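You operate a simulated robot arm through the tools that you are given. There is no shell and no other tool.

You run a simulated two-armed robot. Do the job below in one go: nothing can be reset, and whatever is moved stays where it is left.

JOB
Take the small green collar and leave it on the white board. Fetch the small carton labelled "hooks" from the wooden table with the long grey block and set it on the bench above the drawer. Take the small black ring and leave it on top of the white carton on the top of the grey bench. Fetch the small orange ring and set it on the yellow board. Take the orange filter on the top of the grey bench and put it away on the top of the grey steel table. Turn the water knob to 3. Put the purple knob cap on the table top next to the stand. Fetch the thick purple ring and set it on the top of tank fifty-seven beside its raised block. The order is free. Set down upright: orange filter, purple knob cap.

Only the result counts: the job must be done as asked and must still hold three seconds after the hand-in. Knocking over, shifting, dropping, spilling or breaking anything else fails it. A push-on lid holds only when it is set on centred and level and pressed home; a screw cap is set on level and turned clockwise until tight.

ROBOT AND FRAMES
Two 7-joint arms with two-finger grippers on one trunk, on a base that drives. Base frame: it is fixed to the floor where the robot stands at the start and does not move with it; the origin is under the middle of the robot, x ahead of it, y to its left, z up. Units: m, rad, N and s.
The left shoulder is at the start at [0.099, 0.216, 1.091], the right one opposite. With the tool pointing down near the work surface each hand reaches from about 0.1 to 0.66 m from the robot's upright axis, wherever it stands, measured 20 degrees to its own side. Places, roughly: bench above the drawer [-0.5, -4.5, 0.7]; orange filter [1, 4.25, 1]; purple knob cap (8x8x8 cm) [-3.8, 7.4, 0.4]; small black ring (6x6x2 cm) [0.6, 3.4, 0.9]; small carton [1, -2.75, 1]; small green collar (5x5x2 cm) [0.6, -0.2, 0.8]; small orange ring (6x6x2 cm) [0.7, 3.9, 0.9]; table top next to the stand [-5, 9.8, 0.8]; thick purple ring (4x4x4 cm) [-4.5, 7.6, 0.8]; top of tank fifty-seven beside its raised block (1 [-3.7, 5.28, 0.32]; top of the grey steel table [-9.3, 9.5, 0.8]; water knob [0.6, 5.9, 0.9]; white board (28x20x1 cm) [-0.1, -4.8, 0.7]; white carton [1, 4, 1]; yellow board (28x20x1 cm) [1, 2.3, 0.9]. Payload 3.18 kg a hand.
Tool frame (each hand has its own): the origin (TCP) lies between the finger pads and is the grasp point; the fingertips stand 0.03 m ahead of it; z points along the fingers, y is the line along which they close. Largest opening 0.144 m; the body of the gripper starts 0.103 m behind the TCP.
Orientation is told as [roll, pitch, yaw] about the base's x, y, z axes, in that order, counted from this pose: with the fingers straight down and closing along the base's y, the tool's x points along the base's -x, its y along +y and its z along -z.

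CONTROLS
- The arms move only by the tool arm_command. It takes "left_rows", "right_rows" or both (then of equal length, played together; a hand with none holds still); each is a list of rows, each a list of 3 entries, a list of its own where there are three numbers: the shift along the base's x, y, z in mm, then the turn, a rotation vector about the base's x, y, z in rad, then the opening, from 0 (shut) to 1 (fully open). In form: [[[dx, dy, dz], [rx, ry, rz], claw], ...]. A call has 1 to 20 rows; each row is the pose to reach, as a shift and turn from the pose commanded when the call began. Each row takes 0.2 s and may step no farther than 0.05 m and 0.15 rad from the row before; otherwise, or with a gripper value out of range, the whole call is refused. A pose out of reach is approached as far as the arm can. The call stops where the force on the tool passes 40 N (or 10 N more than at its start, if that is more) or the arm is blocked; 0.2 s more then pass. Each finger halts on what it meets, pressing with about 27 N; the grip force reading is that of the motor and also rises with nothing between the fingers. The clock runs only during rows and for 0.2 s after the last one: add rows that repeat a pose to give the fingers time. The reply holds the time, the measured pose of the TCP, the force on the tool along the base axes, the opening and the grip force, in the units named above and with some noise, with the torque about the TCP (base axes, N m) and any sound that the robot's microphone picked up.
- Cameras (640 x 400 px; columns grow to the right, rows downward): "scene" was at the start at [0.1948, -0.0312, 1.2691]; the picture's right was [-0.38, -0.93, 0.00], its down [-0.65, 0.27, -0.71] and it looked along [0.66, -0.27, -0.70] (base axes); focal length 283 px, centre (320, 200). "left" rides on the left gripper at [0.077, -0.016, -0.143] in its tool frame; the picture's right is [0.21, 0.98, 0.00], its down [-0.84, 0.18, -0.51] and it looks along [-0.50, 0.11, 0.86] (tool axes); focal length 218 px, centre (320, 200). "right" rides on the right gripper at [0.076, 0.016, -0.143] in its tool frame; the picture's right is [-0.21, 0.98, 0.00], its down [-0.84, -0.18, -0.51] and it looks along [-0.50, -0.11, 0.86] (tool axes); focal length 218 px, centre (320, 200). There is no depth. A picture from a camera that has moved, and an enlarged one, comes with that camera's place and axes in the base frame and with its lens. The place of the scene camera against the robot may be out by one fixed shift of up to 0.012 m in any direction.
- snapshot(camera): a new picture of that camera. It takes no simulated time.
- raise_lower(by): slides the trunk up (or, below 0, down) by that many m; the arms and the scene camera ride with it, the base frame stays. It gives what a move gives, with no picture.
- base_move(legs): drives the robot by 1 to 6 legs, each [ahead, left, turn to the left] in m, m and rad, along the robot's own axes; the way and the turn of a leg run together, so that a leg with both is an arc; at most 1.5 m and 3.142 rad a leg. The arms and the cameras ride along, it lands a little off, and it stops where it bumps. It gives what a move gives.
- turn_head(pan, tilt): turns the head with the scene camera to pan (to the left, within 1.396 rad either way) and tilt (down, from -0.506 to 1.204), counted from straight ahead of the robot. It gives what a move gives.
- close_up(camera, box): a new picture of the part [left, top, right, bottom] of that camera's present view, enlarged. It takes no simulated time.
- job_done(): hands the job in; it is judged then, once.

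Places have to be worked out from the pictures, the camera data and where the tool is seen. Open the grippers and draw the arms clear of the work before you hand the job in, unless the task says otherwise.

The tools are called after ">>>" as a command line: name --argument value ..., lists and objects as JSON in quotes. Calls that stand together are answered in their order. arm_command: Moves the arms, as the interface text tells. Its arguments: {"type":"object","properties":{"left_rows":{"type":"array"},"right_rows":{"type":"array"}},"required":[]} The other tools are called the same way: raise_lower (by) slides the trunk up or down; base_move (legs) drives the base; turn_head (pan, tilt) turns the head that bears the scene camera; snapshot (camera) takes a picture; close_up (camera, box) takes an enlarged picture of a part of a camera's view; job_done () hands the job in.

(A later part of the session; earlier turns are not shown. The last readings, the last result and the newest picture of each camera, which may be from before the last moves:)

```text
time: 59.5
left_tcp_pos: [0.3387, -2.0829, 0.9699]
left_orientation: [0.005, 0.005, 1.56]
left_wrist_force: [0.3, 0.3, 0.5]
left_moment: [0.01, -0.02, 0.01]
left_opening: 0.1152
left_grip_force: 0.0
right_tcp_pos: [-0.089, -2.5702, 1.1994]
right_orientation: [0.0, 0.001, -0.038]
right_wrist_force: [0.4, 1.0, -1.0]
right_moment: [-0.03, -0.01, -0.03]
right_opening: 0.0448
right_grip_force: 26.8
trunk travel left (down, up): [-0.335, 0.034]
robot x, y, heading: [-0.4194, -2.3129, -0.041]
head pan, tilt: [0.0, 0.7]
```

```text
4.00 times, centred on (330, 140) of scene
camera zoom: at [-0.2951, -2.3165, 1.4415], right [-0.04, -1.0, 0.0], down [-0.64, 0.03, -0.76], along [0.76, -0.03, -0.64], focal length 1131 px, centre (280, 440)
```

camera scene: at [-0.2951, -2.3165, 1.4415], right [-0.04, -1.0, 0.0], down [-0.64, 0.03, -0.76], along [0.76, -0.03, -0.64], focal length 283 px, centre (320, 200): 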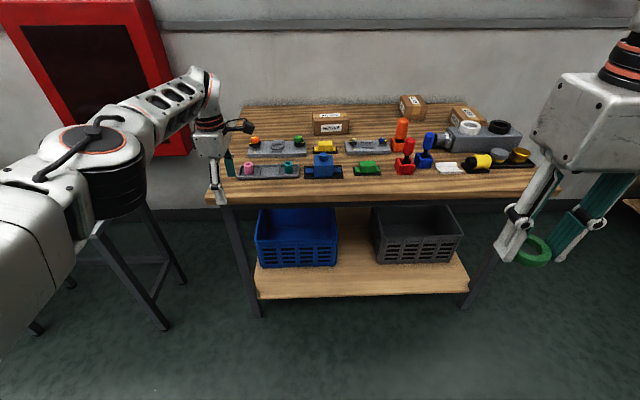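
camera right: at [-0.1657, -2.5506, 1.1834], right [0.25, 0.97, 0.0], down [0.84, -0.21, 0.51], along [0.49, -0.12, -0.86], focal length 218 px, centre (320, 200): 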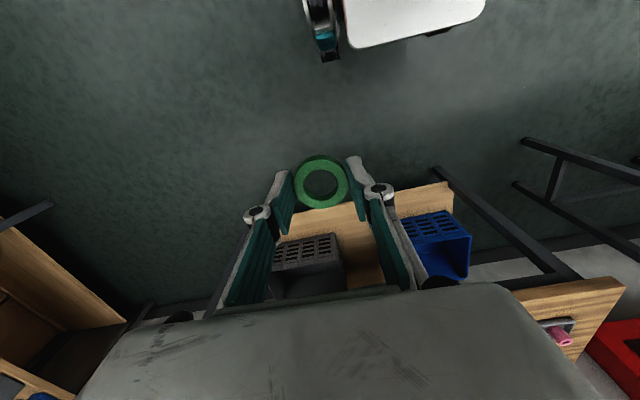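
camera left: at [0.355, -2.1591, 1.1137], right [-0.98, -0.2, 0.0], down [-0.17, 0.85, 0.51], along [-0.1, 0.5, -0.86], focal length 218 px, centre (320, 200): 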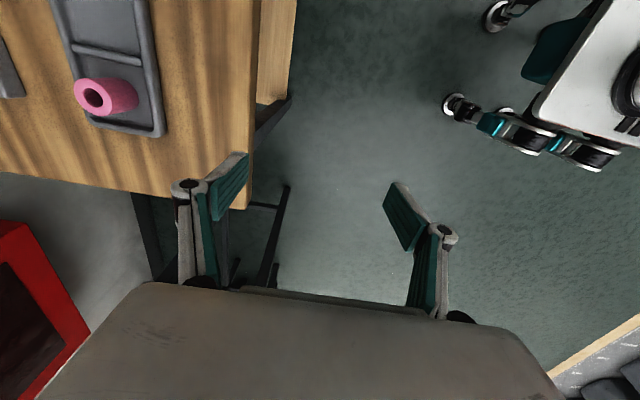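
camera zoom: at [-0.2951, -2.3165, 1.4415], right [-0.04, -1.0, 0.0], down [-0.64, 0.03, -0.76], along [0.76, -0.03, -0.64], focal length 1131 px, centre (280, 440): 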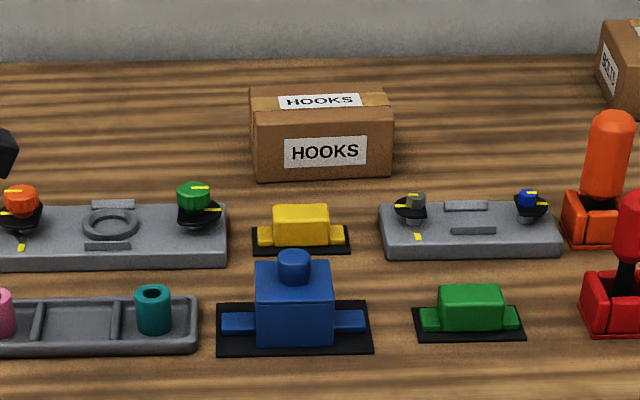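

The carton is about 0.08 × 0.152 × 0.072 m with its centre near [0.898, -2.41, 0.886]. I raise the left hand above the table items and drive nearer.

>>> arm_command --left_rows '[[[-30, 0, 30], [0, 0, 0], 0.8], [[-60, 0, 65], [0, 0, 0], 0.8], [[-90, 0, 100], [0, 0, 0], 0.8], [[-110, 0, 140], [0, 0, 0], 0.8]]'

>>> base_move --legs '[[0, 0, 0.04], [0, -0.32, 0], [0.35, 0, 0]]'

>>> snapshot --camera "scene"

>>> snapshot --camera "left"

```text
time: 60.5
left_tcp_pos: [0.3344, -2.0874, 1.0715]
left_orientation: [0.006, 0.001, 1.573]
left_wrist_force: [1.4, 0.1, 0.4]
left_moment: [0.0, -0.03, 0.01]
left_opening: 0.1151
left_grip_force: 0.1
left hand out of reach, approached as far as the arm can: row 1, 2, 3, 4
right_tcp_pos: [-0.0897, -2.5698, 1.2001]
right_orientation: [0.0, 0.002, -0.037]
right_wrist_force: [-0.4, -0.4, -1.3]
right_moment: [0.01, 0.02, -0.02]
right_opening: 0.0449
right_grip_force: 27.1
trunk travel left (down, up): [-0.335, 0.034]
robot x, y, heading: [-0.4232, -2.3104, -0.038]
head pan, tilt: [0.0, 0.7]
```

```text
time: 66.1
left_tcp_pos: [0.6765, -2.3758, 1.0721]
left_orientation: [0.005, 0.002, 1.611]
left_wrist_force: [0.5, 0.3, 0.0]
left_moment: [0.01, 0.01, 0.0]
left_opening: 0.1153
left_grip_force: 0.0
right_tcp_pos: [0.2699, -2.8751, 1.1986]
right_orientation: [-0.001, 0.001, -0.002]
right_wrist_force: [0.3, 0.4, -1.2]
right_moment: [0.0, 0.03, -0.03]
right_opening: 0.0446
right_grip_force: 27.2
trunk travel left (down, up): [-0.335, 0.034]
robot x, y, heading: [-0.0723, -2.6278, -0.004]
head pan, tilt: [0.0, 0.7]
```

```text
taken
camera scene: at [0.0558, -2.628, 1.4415], right [0.0, -1.0, 0.0], down [-0.64, 0.0, -0.76], along [0.76, 0.0, -0.64], focal length 283 px, centre (320, 200)
```

scene: 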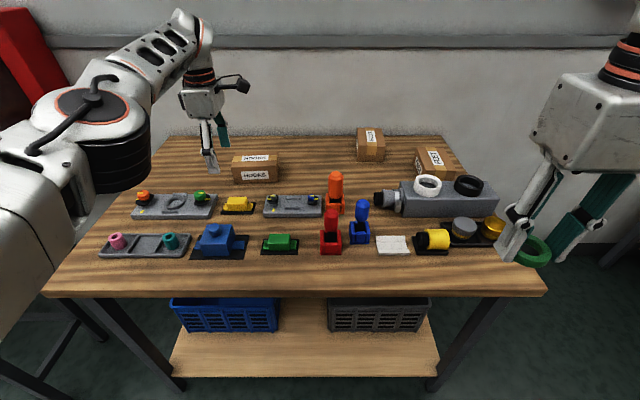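

```text
taken
camera left: at [0.6959, -2.4526, 1.2149], right [-0.97, -0.25, 0.01], down [-0.21, 0.84, 0.51], along [-0.13, 0.49, -0.86], focal length 218 px, centre (320, 200)
```

left: 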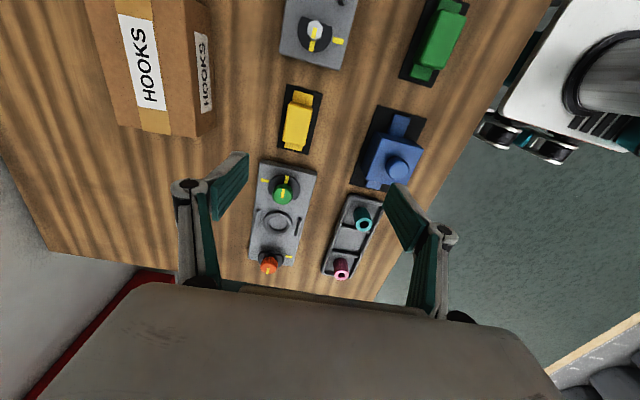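

The shelf front lies at about x = 0.465 and the base front will be at about 0.41 — enough room. I drive 0.23 m further so the left hand comes over the carton.

>>> base_move --legs '[[0.225, 0, 0]]'

>>> snapshot --camera "scene"

>>> snapshot --camera "left"

```text
time: 67.8
left_tcp_pos: [0.8987, -2.3765, 1.0722]
left_orientation: [0.005, 0.001, 1.609]
left_wrist_force: [-0.4, 0.3, -0.5]
left_moment: [0.02, 0.03, -0.05]
left_opening: 0.1152
left_grip_force: 0.0
right_tcp_pos: [0.4938, -2.8749, 1.2009]
right_orientation: [0.0, 0.001, -0.005]
right_wrist_force: [-0.2, 0.2, -0.2]
right_moment: [0.01, 0.04, 0.02]
right_opening: 0.0451
right_grip_force: 26.8
trunk travel left (down, up): [-0.335, 0.034]
robot x, y, heading: [0.1514, -2.6261, -0.001]
head pan, tilt: [0.0, 0.7]
```

```text
taken
camera scene: at [0.2793, -2.6287, 1.4415], right [0.0, -1.0, 0.0], down [-0.64, 0.0, -0.76], along [0.76, 0.0, -0.64], focal length 283 px, centre (320, 200)
```

scene: 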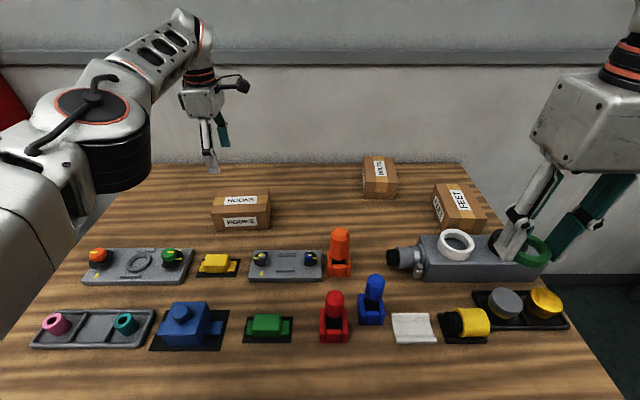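

```text
taken
camera left: at [0.9195, -2.4537, 1.2148], right [-0.97, -0.25, 0.01], down [-0.21, 0.84, 0.51], along [-0.13, 0.49, -0.86], focal length 218 px, centre (320, 200)
```

left: 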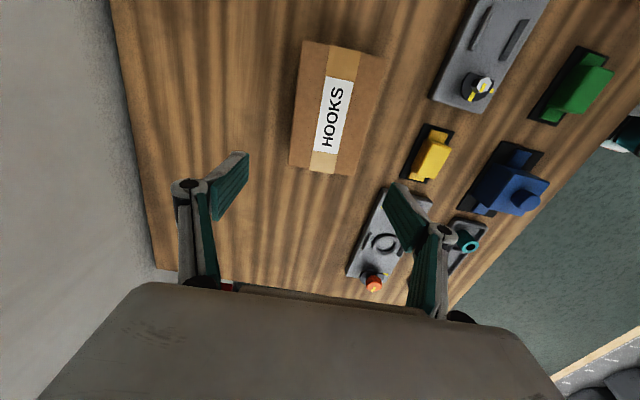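

I enlarge both views to pin down the carton's angle.

>>> close_up --camera "left" --box '[240, 20, 440, 200]'

>>> close_up --camera "scene" --box '[190, 160, 310, 240]'

```text
2.22 times, centred on (340, 110) of left
camera zoom: at [0.9195, -2.4537, 1.2148], right [-0.97, -0.25, 0.01], down [-0.21, 0.84, 0.51], along [-0.13, 0.49, -0.86], focal length 485 px, centre (276, 400)
```

zoom: 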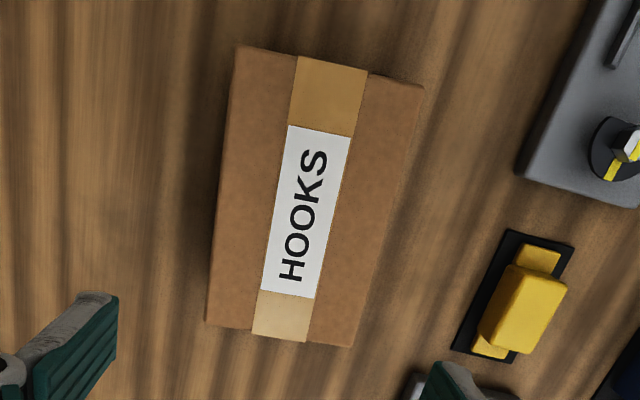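

```text
5.00 times, centred on (250, 200) of scene
camera zoom: at [0.2793, -2.6287, 1.4415], right [0.0, -1.0, 0.0], down [-0.64, 0.0, -0.76], along [0.76, 0.0, -0.64], focal length 1414 px, centre (670, 200)
```

zoom: 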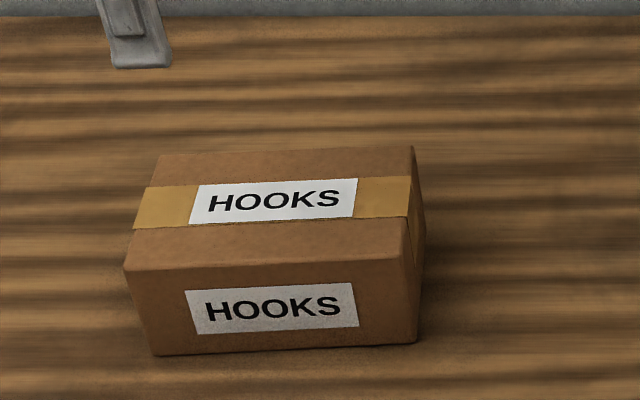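

The carton centre is [0.890, -2.409], turned about +0.08 rad. I line the hand up and lower partway.

>>> arm_command --left_rows '[[[-9, -33, 0], [0, 0, 0.04], 0.9], [[-9, -33, -30], [0, 0, 0.04], 0.9], [[-9, -33, -60], [0, 0, 0.04], 0.9], [[-9, -33, -90], [0, 0, 0.04], 0.9], [[-9, -33, -112], [0, 0, 0.04], 0.9]]'

>>> snapshot --camera "left"

>>> close_up --camera "scene" --box '[170, 120, 320, 250]'

```text
time: 69.0
left_tcp_pos: [0.898, -2.4122, 0.959]
left_orientation: [0.01, 0.0, 1.649]
left_wrist_force: [0.4, -0.3, -0.4]
left_moment: [0.02, 0.01, 0.0]
left_opening: 0.1295
left_grip_force: 0.1
left hand out of reach, approached as far as the arm can: row 1, 2, 3, 4, 5
right_tcp_pos: [0.4925, -2.875, 1.1991]
right_orientation: [0.0, 0.0, -0.004]
right_wrist_force: [-0.2, 0.7, -1.4]
right_moment: [-0.02, -0.02, 0.01]
right_opening: 0.0446
right_grip_force: 27.0
trunk travel left (down, up): [-0.335, 0.034]
robot x, y, heading: [0.1533, -2.6307, -0.004]
head pan, tilt: [0.0, 0.7]
```

```text
taken
camera left: at [0.9206, -2.4875, 1.1021], right [-0.96, -0.29, 0.01], down [-0.24, 0.83, 0.51], along [-0.15, 0.48, -0.86], focal length 218 px, centre (320, 200)
```

left: 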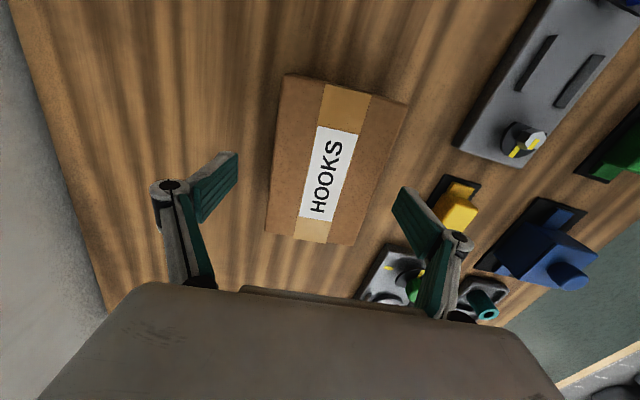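

```text
3.08 times, centred on (245, 185) of scene
camera zoom: at [0.2785, -2.6286, 1.4416], right [0.0, -1.0, 0.0], down [-0.64, 0.0, -0.76], along [0.76, 0.0, -0.64], focal length 870 px, centre (551, 246)
```

zoom: 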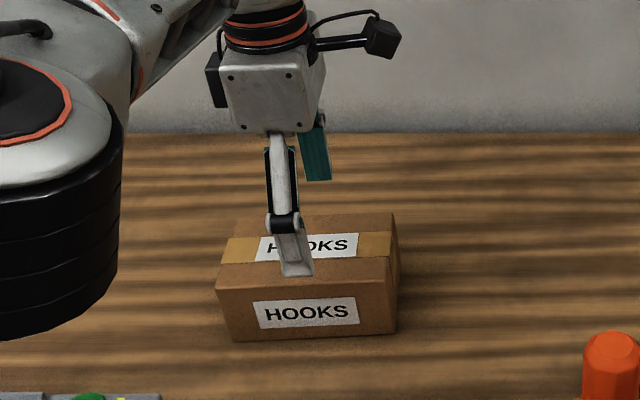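

The hand is ~7 mm too far in x; I correct and lower to grasp height.

>>> arm_command --left_rows '[[[-8, 1, 0], [0, 0, 0], 0.9], [[-8, 1, -20], [0, 0, 0], 0.9], [[-8, 1, -40], [0, 0, 0], 0.9], [[-8, 1, -62], [0, 0, 0], 0.9], [[-8, 1, -62], [0, 0, 0], 0.9]]'

>>> snapshot --camera "left"

>>> close_up --camera "scene" --box '[170, 120, 320, 250]'

```text
time: 70.2
left_tcp_pos: [0.8905, -2.4108, 0.898]
left_orientation: [0.007, 0.002, 1.649]
left_wrist_force: [-0.6, 0.0, 0.5]
left_moment: [0.0, 0.0, -0.01]
left_opening: 0.1297
left_grip_force: 0.0
left hand out of reach, approached as far as the arm can: row 1, 2, 3, 4, 5
right_tcp_pos: [0.4911, -2.8759, 1.1997]
right_orientation: [-0.001, -0.002, -0.003]
right_wrist_force: [-0.1, -0.5, -1.2]
right_moment: [-0.01, -0.03, 0.02]
right_opening: 0.045
right_grip_force: 26.5
trunk travel left (down, up): [-0.335, 0.034]
robot x, y, heading: [0.1531, -2.6263, -0.003]
head pan, tilt: [0.0, 0.7]
```

```text
taken
camera left: at [0.9137, -2.4866, 1.041], right [-0.96, -0.29, 0.01], down [-0.24, 0.83, 0.51], along [-0.15, 0.48, -0.86], focal length 218 px, centre (320, 200)
```

left: 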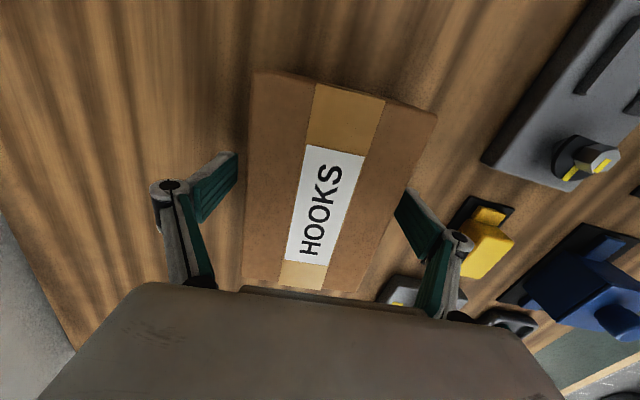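

```text
3.08 times, centred on (245, 185) of scene
camera zoom: at [0.2782, -2.6288, 1.4416], right [0.0, -1.0, 0.0], down [-0.64, 0.0, -0.77], along [0.77, 0.0, -0.64], focal length 870 px, centre (551, 246)
```

zoom: 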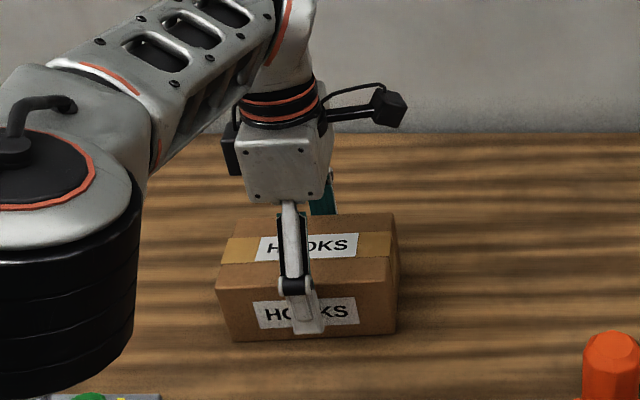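

The fingers straddle the carton at good depth. I close the grip.

>>> arm_command --left_rows '[[[0, 0, -2], [0, 0, 0], 0.75], [[0, 0, -2], [0, 0, 0], 0.6], [[0, 0, -2], [0, 0, 0], 0.45], [[0, 0, -2], [0, 0, 0], 0.4], [[0, 0, -2], [0, 0, 0], 0.4]]'

```text
time: 71.4
left_tcp_pos: [0.8904, -2.4115, 0.897]
left_orientation: [0.005, 0.0, 1.65]
left_wrist_force: [0.2, -0.7, 4.1]
left_moment: [-0.1, 0.23, -0.05]
left_opening: 0.0995
left_grip_force: 26.9
right_tcp_pos: [0.4924, -2.8746, 1.1986]
right_orientation: [0.0, 0.0, -0.003]
right_wrist_force: [-0.3, -0.1, -1.7]
right_moment: [0.03, -0.02, 0.0]
right_opening: 0.045
right_grip_force: 26.8
trunk travel left (down, up): [-0.335, 0.034]
robot x, y, heading: [0.1538, -2.626, -0.006]
head pan, tilt: [0.0, 0.7]
```

It's gripped at 0.0995 m. I lift slowly and check.

>>> arm_command --left_rows '[[[0, 0, 10], [0, 0, 0], 0.4], [[0, 0, 30], [0, 0, 0], 0.4], [[0, 0, 60], [0, 0, 0], 0.4], [[0, 0, 60], [0, 0, 0], 0.4]]'

>>> snapshot --camera "scene"

>>> snapshot --camera "left"

```text
time: 72.4
left_tcp_pos: [0.8983, -2.4086, 0.9552]
left_orientation: [0.007, 0.002, 1.649]
left_wrist_force: [0.5, 0.3, -2.2]
left_moment: [0.01, 0.03, 0.01]
left_opening: 0.1
left_grip_force: 27.3
left hand out of reach, approached as far as the arm can: row 2, 3, 4
right_tcp_pos: [0.4924, -2.8747, 1.1985]
right_orientation: [0.0, 0.001, -0.006]
right_wrist_force: [-0.2, -0.3, -1.1]
right_moment: [0.01, 0.06, -0.03]
right_opening: 0.0449
right_grip_force: 27.4
trunk travel left (down, up): [-0.335, 0.034]
robot x, y, heading: [0.1533, -2.627, -0.002]
head pan, tilt: [0.0, 0.7]
```

```text
taken
camera scene: at [0.279, -2.6285, 1.4415], right [0.0, -1.0, 0.0], down [-0.64, 0.0, -0.76], along [0.76, 0.0, -0.64], focal length 283 px, centre (320, 200)
```

scene: 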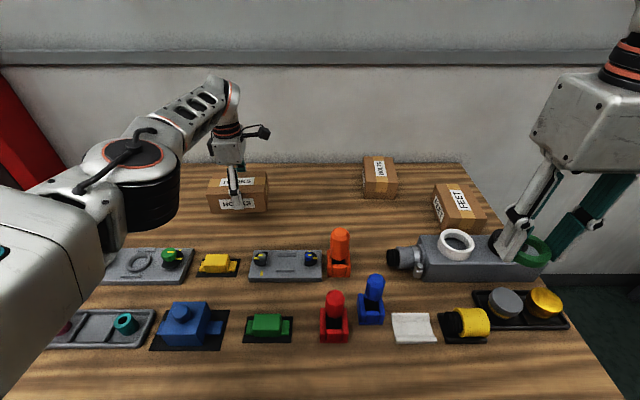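

```text
taken
camera left: at [0.9211, -2.4851, 1.0985], right [-0.96, -0.29, 0.01], down [-0.24, 0.83, 0.51], along [-0.15, 0.48, -0.86], focal length 218 px, centre (320, 200)
```

left: 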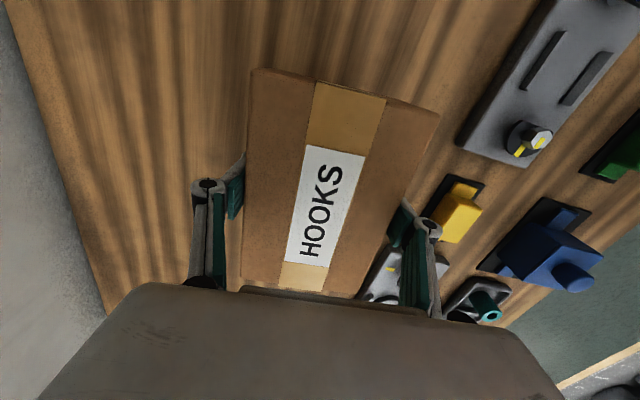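

The carton is in hand. I raise it further and then back the robot out.

>>> arm_command --left_rows '[[[0, 0, 30], [0, 0, 0], 0.4], [[-20, 0, 65], [0, 0, 0], 0.4], [[-50, 0, 100], [0, 0, 0], 0.4], [[-80, 0, 130], [0, 0, 0], 0.4]]'

>>> base_move --legs '[[-0.7, 0, 0]]'

>>> snapshot --camera "scene"

```text
time: 73.4
left_tcp_pos: [0.8966, -2.4156, 1.0609]
left_orientation: [0.006, 0.001, 1.65]
left_wrist_force: [0.0, 0.1, -3.2]
left_moment: [-0.02, 0.04, -0.01]
left_opening: 0.0998
left_grip_force: 26.9
left hand out of reach, approached as far as the arm can: row 2, 3, 4
right_tcp_pos: [0.4932, -2.8742, 1.1994]
right_orientation: [0.0, 0.002, -0.004]
right_wrist_force: [-0.3, 0.3, -1.2]
right_moment: [-0.05, 0.04, -0.01]
right_opening: 0.0447
right_grip_force: 26.9
trunk travel left (down, up): [-0.335, 0.034]
robot x, y, heading: [0.1528, -2.6302, -0.004]
head pan, tilt: [0.0, 0.7]
```

```text
time: 77.2
left_tcp_pos: [0.1992, -2.4086, 1.0616]
left_orientation: [0.007, 0.002, 1.658]
left_wrist_force: [1.0, -0.9, -1.7]
left_moment: [0.0, 0.0, 0.03]
left_opening: 0.0996
left_grip_force: 26.7
right_tcp_pos: [-0.1992, -2.8721, 1.2006]
right_orientation: [0.0, 0.0, 0.008]
right_wrist_force: [-0.6, 0.2, -0.4]
right_moment: [0.0, -0.01, -0.01]
right_opening: 0.0449
right_grip_force: 27.5
trunk travel left (down, up): [-0.335, 0.034]
robot x, y, heading: [-0.541, -2.6315, 0.006]
head pan, tilt: [0.0, 0.7]
```

```text
taken
camera scene: at [-0.4168, -2.6286, 1.4416], right [0.01, -1.0, 0.0], down [-0.64, 0.0, -0.77], along [0.77, 0.01, -0.64], focal length 283 px, centre (320, 200)
```

scene: 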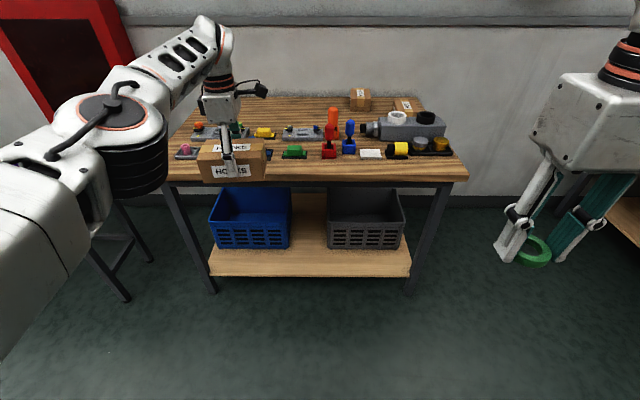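

I turn to face the far bench and take a look at it.

>>> base_move --legs '[[0, 0, -1.57]]'

>>> turn_head --pan 0 --tilt 0.4

>>> snapshot --camera "scene"

```text
time: 81.5
left_tcp_pos: [-0.3278, -3.3728, 1.0619]
left_orientation: [0.009, 0.003, 0.085]
left_wrist_force: [0.1, 0.3, -1.2]
left_moment: [-0.02, -0.04, -0.01]
left_opening: 0.0995
left_grip_force: 26.5
right_tcp_pos: [-0.7874, -2.9727, 1.1998]
right_orientation: [0.0, -0.001, -1.568]
right_wrist_force: [0.9, -0.2, -1.4]
right_moment: [-0.02, 0.01, 0.02]
right_opening: 0.0451
right_grip_force: 27.0
trunk travel left (down, up): [-0.335, 0.034]
robot x, y, heading: [-0.5419, -2.6304, -1.571]
head pan, tilt: [0.0, 0.7]
```

```text
time: 82.3
left_tcp_pos: [-0.3254, -3.3724, 1.0603]
left_orientation: [0.008, 0.002, 0.085]
left_wrist_force: [-0.3, 0.3, -2.1]
left_moment: [-0.03, -0.03, -0.05]
left_opening: 0.0994
left_grip_force: 26.6
right_tcp_pos: [-0.7876, -2.9713, 1.1987]
right_orientation: [0.0, 0.001, -1.567]
right_wrist_force: [0.1, 0.1, -1.1]
right_moment: [0.0, 0.03, -0.01]
right_opening: 0.0449
right_grip_force: 26.8
trunk travel left (down, up): [-0.335, 0.034]
robot x, y, heading: [-0.5458, -2.6302, -1.568]
head pan, tilt: [0.0, 0.4]
```

```text
taken
camera scene: at [-0.541, -2.7624, 1.4683], right [-1.0, 0.0, 0.0], down [0.0, 0.39, -0.92], along [0.0, -0.92, -0.39], focal length 283 px, centre (320, 200)
```

scene: 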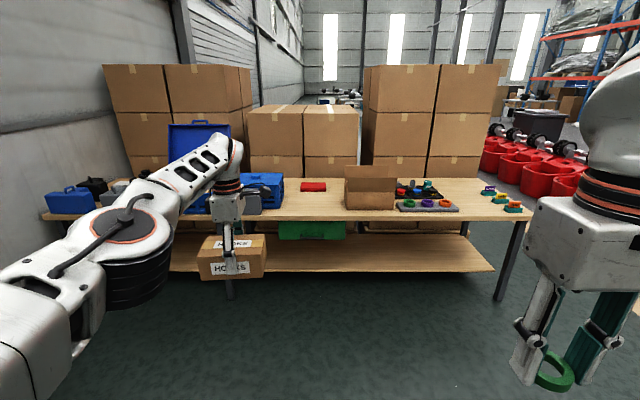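

>>> close_up --camera "scene" --box '[230, 160, 430, 250]'

>>> close_up --camera "scene" --box '[30, 160, 240, 260]'

>>> close_up --camera "scene" --box '[380, 160, 560, 250]'

```text
3.20 times, centred on (330, 205) of scene
camera zoom: at [-0.541, -2.7624, 1.4683], right [-1.0, 0.0, 0.0], down [0.0, 0.39, -0.92], along [0.0, -0.92, -0.39], focal length 905 px, centre (288, 184)
```

zoom: 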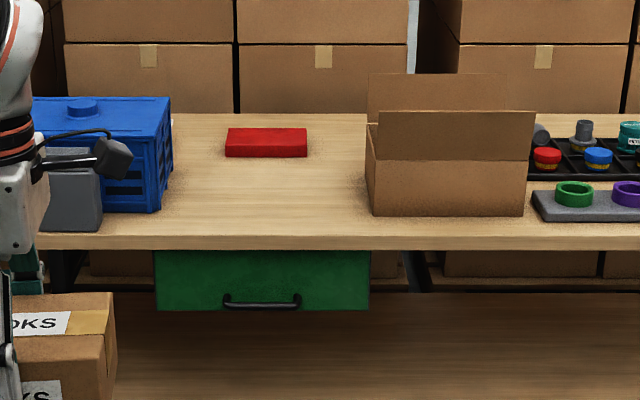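

```text
3.05 times, centred on (135, 210) of scene
camera zoom: at [-0.541, -2.7624, 1.4683], right [-1.0, 0.0, 0.0], down [0.0, 0.39, -0.92], along [0.0, -0.92, -0.39], focal length 862 px, centre (884, 170)
```

zoom: 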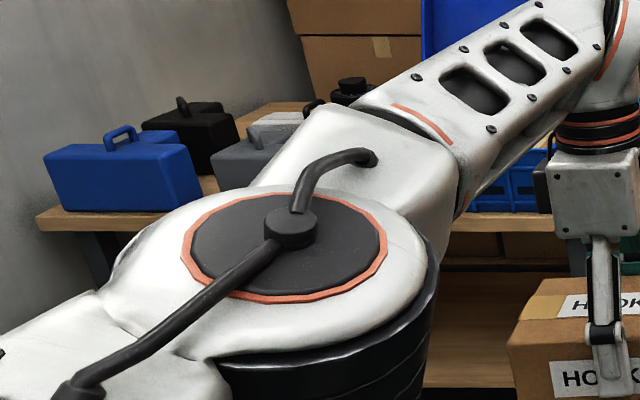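

```text
3.56 times, centred on (470, 205) of scene
camera zoom: at [-0.541, -2.7624, 1.4683], right [-1.0, 0.0, 0.0], down [0.0, 0.39, -0.92], along [0.0, -0.92, -0.39], focal length 1006 px, centre (-213, 182)
```

zoom: 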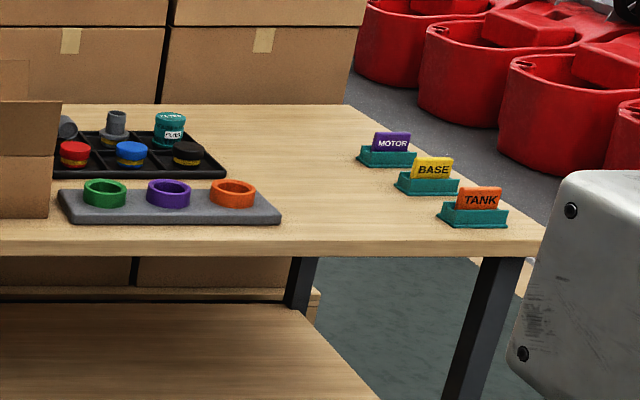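

The free area above the green drawer lies between the blue crate and the open box, around x = -0.5. I drive partway toward it.

>>> base_move --legs '[[0, -0.2, 0], [0.5, 0, 0]]'

>>> turn_head --pan 0 --tilt 0.55

>>> snapshot --camera "scene"

>>> snapshot --camera "left"

```text
time: 87.2
left_tcp_pos: [-0.5349, -3.8749, 1.0607]
left_orientation: [0.007, 0.002, 0.074]
left_wrist_force: [0.0, -0.3, -3.1]
left_moment: [0.03, 0.01, -0.01]
left_opening: 0.0994
left_grip_force: 27.4
right_tcp_pos: [-0.9924, -3.4704, 1.1998]
right_orientation: [0.0, 0.002, -1.577]
right_wrist_force: [-0.4, -0.2, -1.3]
right_moment: [0.05, 0.01, 0.03]
right_opening: 0.045
right_grip_force: 27.8
trunk travel left (down, up): [-0.335, 0.034]
robot x, y, heading: [-0.7386, -3.1292, -1.577]
head pan, tilt: [0.0, 0.4]
```

```text
time: 87.9
left_tcp_pos: [-0.5358, -3.8751, 1.0602]
left_orientation: [0.008, 0.001, 0.077]
left_wrist_force: [0.2, 0.7, -1.6]
left_moment: [-0.02, -0.04, 0.02]
left_opening: 0.0995
left_grip_force: 26.3
right_tcp_pos: [-0.9918, -3.4706, 1.2007]
right_orientation: [0.0, 0.0, -1.575]
right_wrist_force: [0.1, -0.7, -1.1]
right_moment: [0.0, 0.0, 0.0]
right_opening: 0.0448
right_grip_force: 27.1
trunk travel left (down, up): [-0.335, 0.034]
robot x, y, heading: [-0.7439, -3.1345, -1.58]
head pan, tilt: [0.0, 0.55]
```

```text
taken
camera scene: at [-0.7443, -3.2606, 1.4547], right [-1.0, 0.01, 0.0], down [0.0, 0.52, -0.85], along [-0.01, -0.85, -0.52], focal length 283 px, centre (320, 200)
```

scene: 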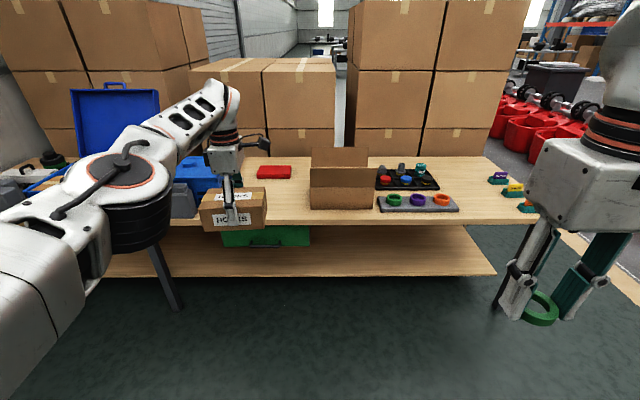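

```text
taken
camera left: at [-0.6094, -3.8989, 1.204], right [-0.28, 0.96, 0.01], down [0.83, 0.24, 0.51], along [0.48, 0.15, -0.86], focal length 218 px, centre (320, 200)
```

left: 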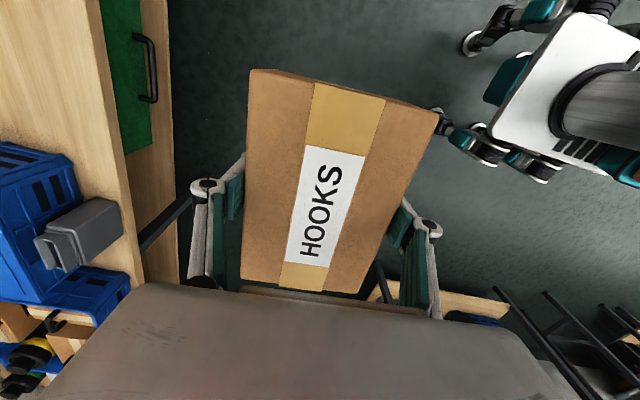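

The bench top is at z ≈ 0.70 with its front edge at y ≈ -4.30. I drive on so the carton is over about [-0.50, -4.45], lowering the trunk afterward.

>>> base_move --legs '[[0.57, 0.035, 0]]'

>>> snapshot --camera "scene"

>>> snapshot --camera "left"

```text
time: 91.2
left_tcp_pos: [-0.5024, -4.4465, 1.0608]
left_orientation: [0.008, 0.002, 0.077]
left_wrist_force: [-0.4, 0.4, -1.4]
left_moment: [0.02, 0.02, -0.04]
left_opening: 0.0996
left_grip_force: 26.9
right_tcp_pos: [-0.9601, -4.0416, 1.2]
right_orientation: [-0.001, 0.001, -1.575]
right_wrist_force: [0.0, -0.3, -0.7]
right_moment: [0.01, 0.02, -0.01]
right_opening: 0.045
right_grip_force: 26.5
trunk travel left (down, up): [-0.335, 0.034]
robot x, y, heading: [-0.7139, -3.7006, -1.574]
head pan, tilt: [0.0, 0.55]
```

```text
taken
camera scene: at [-0.7124, -3.8323, 1.4546], right [-1.0, 0.01, 0.0], down [0.0, 0.52, -0.85], along [-0.01, -0.85, -0.52], focal length 283 px, centre (320, 200)
```

scene: 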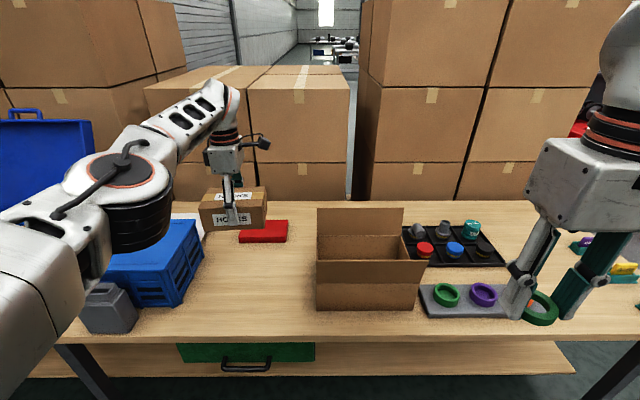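

```text
taken
camera left: at [-0.5777, -4.4705, 1.2037], right [-0.28, 0.96, 0.01], down [0.83, 0.24, 0.51], along [0.48, 0.15, -0.86], focal length 218 px, centre (320, 200)
```

left: 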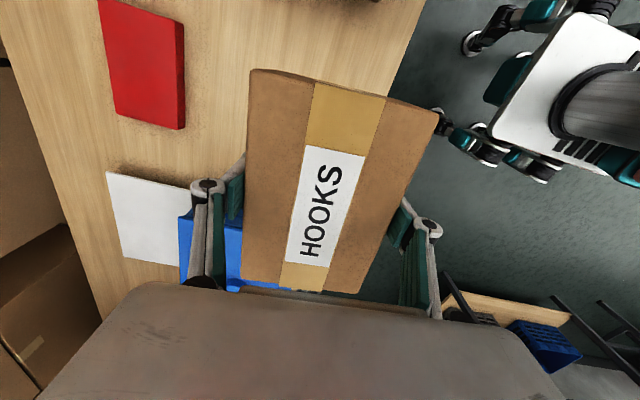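

The carton is over the free space. I lower the trunk by 0.16 m, then lower the left hand.

>>> raise_lower --by -0.16

>>> arm_command --left_rows '[[[-15, -10, -40], [0, 0, 0], 0.4], [[-15, -10, -80], [0, 0, 0], 0.4], [[-15, -10, -115], [0, 0, 0], 0.4], [[-15, -10, -130], [0, 0, 0], 0.4], [[-15, -10, -130], [0, 0, 0], 0.4]]'

>>> snapshot --camera "left"

>>> snapshot --camera "scene"

```text
time: 93.0
left_tcp_pos: [-0.5047, -4.434, 0.7506]
left_orientation: [0.233, -0.018, 0.075]
left_wrist_force: [-1.0, -6.3, 19.6]
left_moment: [-1.18, -0.02, 0.17]
left_opening: 0.1005
left_grip_force: 27.3
right_tcp_pos: [-0.9607, -4.0393, 1.0412]
right_orientation: [0.002, -0.005, -1.578]
right_wrist_force: [-0.3, 0.9, -1.6]
right_moment: [0.04, -0.03, 0.04]
right_opening: 0.0449
right_grip_force: 27.3
trunk travel left (down, up): [-0.175, 0.194]
robot x, y, heading: [-0.7147, -3.7025, -1.581]
head pan, tilt: [0.0, 0.55]
```

```text
time: 93.4
left_tcp_pos: [-0.512, -4.4302, 0.7373]
left_orientation: [0.228, -0.02, 0.084]
left_wrist_force: [3.6, 10.3, 26.0]
left_moment: [-0.86, 0.23, 0.12]
left_opening: 0.1014
left_grip_force: 26.6
left hand out of reach, approached as far as the arm can: row 1
right_tcp_pos: [-0.9614, -4.0381, 1.0397]
right_orientation: [0.003, -0.001, -1.576]
right_wrist_force: [-1.1, -1.3, -0.7]
right_moment: [0.04, -0.02, 0.02]
right_opening: 0.0449
right_grip_force: 27.2
trunk travel left (down, up): [-0.175, 0.194]
robot x, y, heading: [-0.7151, -3.6974, -1.576]
head pan, tilt: [0.0, 0.55]
stopped in row 1 (left hand): the force on the tool passed its limit at 56 N (the readings are from after the stop); the commanded pose is now the measured one
```

```text
taken
camera left: at [-0.5874, -4.4868, 0.8708], right [-0.29, 0.93, 0.22], down [0.82, 0.13, 0.55], along [0.49, 0.34, -0.81], focal length 218 px, centre (320, 200)
```

left: 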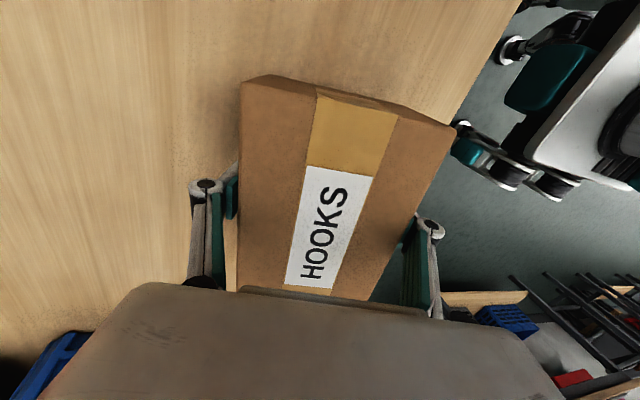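

```text
taken
camera scene: at [-0.7133, -3.9067, 1.2894], right [-1.0, 0.0, 0.0], down [0.0, 0.52, -0.85], along [0.0, -0.85, -0.52], focal length 283 px, centre (320, 200)
```

scene: 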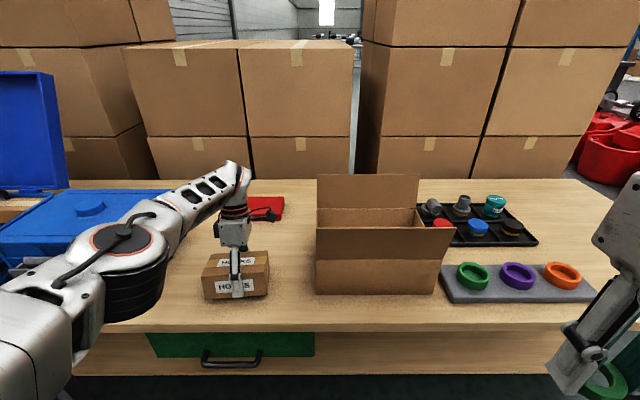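

While the trunk went down the left hand tilted and sank, so the carton now touches the bench at an angle. I lift it a little and level the hand.

>>> arm_command --left_rows '[[[0, 0, 25], [0, 0, 0], 0.4], [[0, 0, 45], [-0.11, 0.01, 0], 0.4], [[0, 0, 55], [-0.228, 0.02, 0], 0.4], [[0, 0, 55], [-0.228, 0.02, 0], 0.4]]'

>>> snapshot --camera "left"

>>> snapshot --camera "scene"

```text
time: 94.4
left_tcp_pos: [-0.5203, -4.4918, 0.778]
left_orientation: [0.01, 0.017, 0.08]
left_wrist_force: [0.2, 0.2, -2.7]
left_moment: [0.0, 0.02, 0.0]
left_opening: 0.0995
left_grip_force: 27.1
left hand out of reach, approached as far as the arm can: row 2, 3, 4
right_tcp_pos: [-0.9602, -4.041, 1.0387]
right_orientation: [0.001, 0.001, -1.576]
right_wrist_force: [0.6, -0.2, -1.4]
right_moment: [0.0, -0.01, 0.0]
right_opening: 0.045
right_grip_force: 27.1
trunk travel left (down, up): [-0.175, 0.194]
robot x, y, heading: [-0.7108, -3.7035, -1.571]
head pan, tilt: [0.0, 0.55]
```

```text
taken
camera left: at [-0.5926, -4.5173, 0.9225], right [-0.29, 0.96, 0.01], down [0.83, 0.24, 0.49], along [0.47, 0.15, -0.87], focal length 218 px, centre (320, 200)
```

left: 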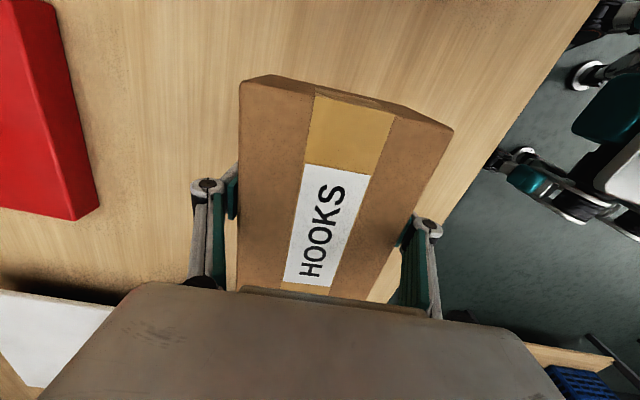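

```text
taken
camera scene: at [-0.7126, -3.9098, 1.2887], right [-1.0, 0.01, 0.0], down [0.0, 0.52, -0.85], along [0.0, -0.85, -0.52], focal length 283 px, centre (320, 200)
```

scene: 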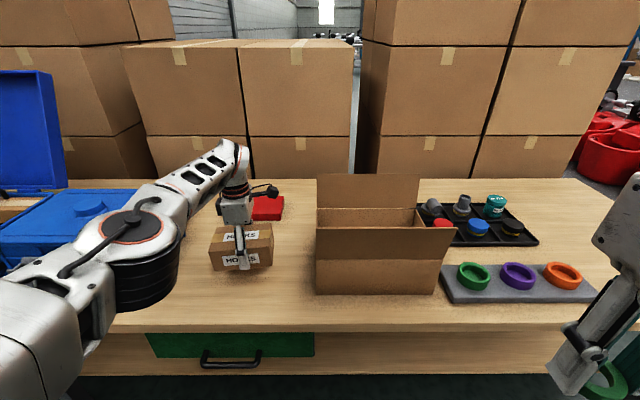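

Level again at z = 0.778. I bring it slightly nearer and lower in small steps until it rests.

>>> arm_command --left_rows '[[[0, 25, 0], [0, -0.017, 0], 0.4], [[0, 30, -10], [0, -0.017, 0], 0.4], [[0, 30, -18], [0, -0.017, 0], 0.4], [[0, 30, -18], [0, -0.017, 0], 0.4]]'

>>> close_up --camera "scene" --box '[190, 200, 310, 290]'

```text
time: 95.4
left_tcp_pos: [-0.5235, -4.4895, 0.7586]
left_orientation: [0.009, -0.001, 0.081]
left_wrist_force: [0.9, 0.8, -1.5]
left_moment: [-0.01, 0.03, -0.03]
left_opening: 0.0997
left_grip_force: 26.9
left hand out of reach, approached as far as the arm can: row 1, 2, 3, 4
right_tcp_pos: [-0.9597, -4.0409, 1.0402]
right_orientation: [0.0, 0.0, -1.576]
right_wrist_force: [-0.9, 0.3, -1.0]
right_moment: [-0.03, 0.01, -0.01]
right_opening: 0.045
right_grip_force: 27.3
trunk travel left (down, up): [-0.175, 0.194]
robot x, y, heading: [-0.7129, -3.7005, -1.573]
head pan, tilt: [0.0, 0.55]
```

```text
4.44 times, centred on (250, 245) of scene
camera zoom: at [-0.7126, -3.9099, 1.2887], right [-1.0, 0.01, 0.0], down [0.0, 0.52, -0.85], along [0.0, -0.85, -0.52], focal length 1257 px, centre (631, 0)
```

zoom: 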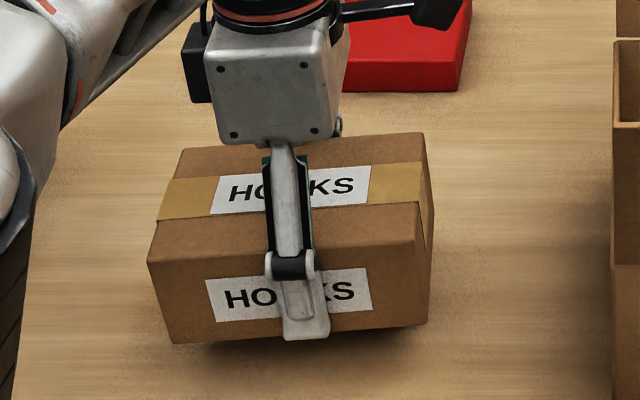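

The carton's right end is slightly raised. I lower further while easing the yaw.

>>> arm_command --left_rows '[[[0, 0, -3], [0, 0, -0.06], 0.4], [[0, 0, -8], [0, 0, -0.08], 0.4], [[0, 0, -12], [0, 0, -0.08], 0.4], [[0, 0, -12], [0, 0, -0.08], 0.4]]'

>>> close_up --camera "scene" --box '[190, 200, 310, 290]'

```text
time: 96.4
left_tcp_pos: [-0.5227, -4.4891, 0.7455]
left_orientation: [0.006, -0.001, 0.0]
left_wrist_force: [0.1, 0.1, -2.0]
left_moment: [-0.03, -0.02, 0.02]
left_opening: 0.0999
left_grip_force: 26.8
right_tcp_pos: [-0.9588, -4.0405, 1.0394]
right_orientation: [0.0, -0.001, -1.576]
right_wrist_force: [-0.2, -0.3, -1.1]
right_moment: [-0.03, -0.02, -0.01]
right_opening: 0.0449
right_grip_force: 26.6
trunk travel left (down, up): [-0.175, 0.194]
robot x, y, heading: [-0.7162, -3.7019, -1.576]
head pan, tilt: [0.0, 0.55]
```

```text
4.44 times, centred on (250, 245) of scene
camera zoom: at [-0.7127, -3.9098, 1.2888], right [-1.0, 0.01, 0.0], down [0.0, 0.52, -0.85], along [0.0, -0.85, -0.52], focal length 1257 px, centre (631, 0)
```

zoom: 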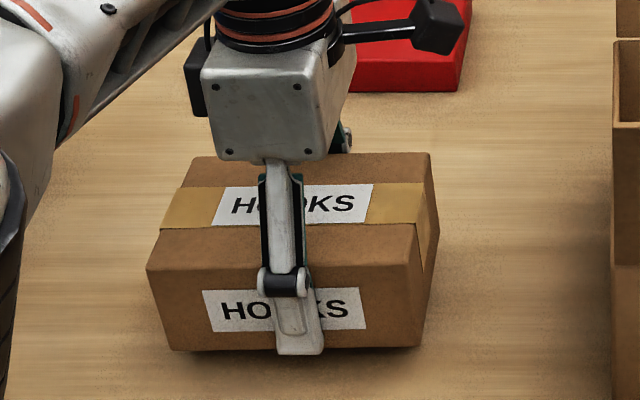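

Not in contact yet; I keep lowering in 4 mm steps.

>>> arm_command --left_rows '[[[0, 0, -4], [0, 0, 0], 0.4], [[0, 0, -8], [0, 0, 0], 0.4], [[0, 0, -8], [0, 0, 0], 0.4]]'

>>> close_up --camera "scene" --box '[190, 200, 310, 290]'

```text
time: 97.2
left_tcp_pos: [-0.5243, -4.4888, 0.74]
left_orientation: [0.007, 0.003, 0.001]
left_wrist_force: [-0.3, -0.9, -2.2]
left_moment: [0.03, 0.0, 0.01]
left_opening: 0.0996
left_grip_force: 26.9
right_tcp_pos: [-0.9598, -4.0413, 1.0377]
right_orientation: [-0.001, -0.001, -1.576]
right_wrist_force: [-0.4, 0.2, -1.2]
right_moment: [-0.01, 0.01, -0.02]
right_opening: 0.0448
right_grip_force: 26.3
trunk travel left (down, up): [-0.175, 0.194]
robot x, y, heading: [-0.7127, -3.7007, -1.576]
head pan, tilt: [0.0, 0.55]
```

```text
4.44 times, centred on (250, 245) of scene
camera zoom: at [-0.7127, -3.9098, 1.2888], right [-1.0, 0.01, 0.0], down [0.0, 0.52, -0.85], along [0.0, -0.85, -0.52], focal length 1257 px, centre (631, 0)
```

zoom: 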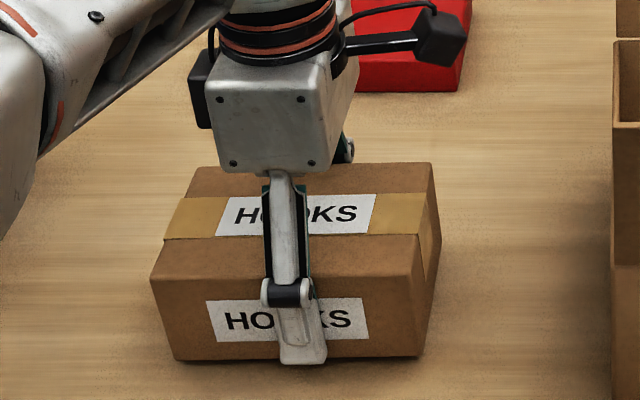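

>>> arm_command --left_rows '[[[0, 0, -4], [0, 0, 0], 0.4], [[0, 0, -7], [0, 0, 0], 0.4], [[0, 0, -7], [0, 0, 0], 0.4]]'

>>> close_up --camera "scene" --box '[190, 200, 310, 290]'

```text
time: 98.0
left_tcp_pos: [-0.522, -4.4882, 0.7323]
left_orientation: [0.005, 0.001, 0.003]
left_wrist_force: [0.7, 0.3, 0.3]
left_moment: [0.12, -0.16, 0.0]
left_opening: 0.0997
left_grip_force: 27.0
right_tcp_pos: [-0.9605, -4.041, 1.0394]
right_orientation: [0.001, 0.001, -1.579]
right_wrist_force: [0.4, -0.2, -0.4]
right_moment: [-0.03, 0.0, 0.0]
right_opening: 0.0449
right_grip_force: 26.9
trunk travel left (down, up): [-0.175, 0.194]
robot x, y, heading: [-0.7138, -3.6996, -1.582]
head pan, tilt: [0.0, 0.55]
```

```text
4.44 times, centred on (250, 245) of scene
camera zoom: at [-0.7127, -3.9096, 1.2888], right [-1.0, 0.01, 0.0], down [0.0, 0.52, -0.85], along [0.0, -0.85, -0.52], focal length 1257 px, centre (631, 0)
```

zoom: 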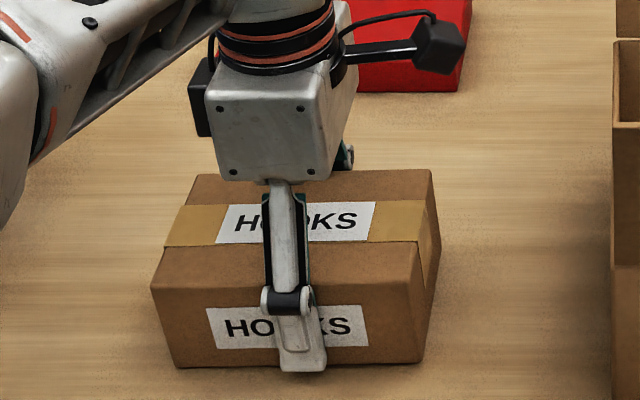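

It touches now. A small further press to level it, then I open the fingers.

>>> arm_command --left_rows '[[[0, 0, -3], [0, 0, 0], 0.4], [[0, 0, -4], [0, 0, 0], 0.4], [[0, 0, -4], [0, 0, 0], 0.72], [[0, 0, -4], [0, 0, 0], 0.9], [[0, 0, -4], [0, 0, 0], 0.95], [[0, 0, -4], [0, 0, 0], 0.95]]'

>>> close_up --camera "scene" --box '[190, 200, 310, 290]'

>>> snapshot --camera "left"

```text
time: 99.4
left_tcp_pos: [-0.5236, -4.4873, 0.7296]
left_orientation: [0.005, 0.003, 0.002]
left_wrist_force: [0.3, -0.3, 0.3]
left_moment: [-0.02, -0.02, -0.02]
left_opening: 0.1369
left_grip_force: 0.0
right_tcp_pos: [-0.9596, -4.0408, 1.041]
right_orientation: [-0.001, 0.001, -1.575]
right_wrist_force: [0.5, 0.3, -0.7]
right_moment: [-0.02, 0.0, 0.02]
right_opening: 0.0447
right_grip_force: 27.2
trunk travel left (down, up): [-0.175, 0.194]
robot x, y, heading: [-0.7132, -3.6984, -1.579]
head pan, tilt: [0.0, 0.55]
```

```text
4.44 times, centred on (250, 245) of scene
camera zoom: at [-0.7127, -3.9097, 1.2888], right [-1.0, 0.01, 0.0], down [0.0, 0.52, -0.85], along [0.0, -0.85, -0.52], focal length 1257 px, centre (631, 0)
```

zoom: 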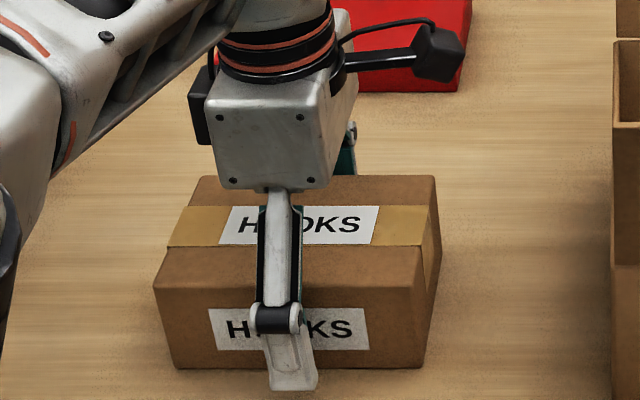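

```text
taken
camera left: at [-0.5988, -4.5054, 0.8716], right [-0.21, 0.98, 0.01], down [0.84, 0.18, 0.51], along [0.49, 0.11, -0.86], focal length 218 px, centre (320, 200)
```

left: 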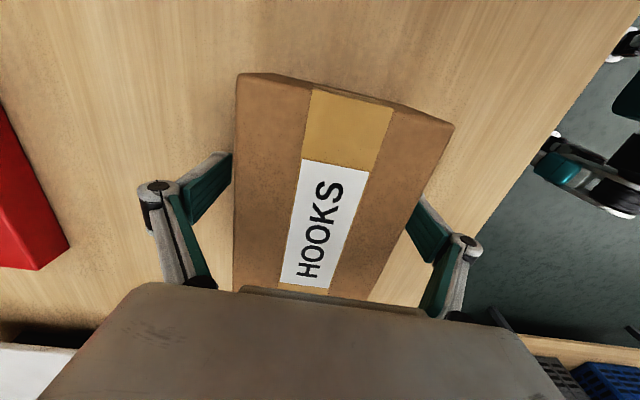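

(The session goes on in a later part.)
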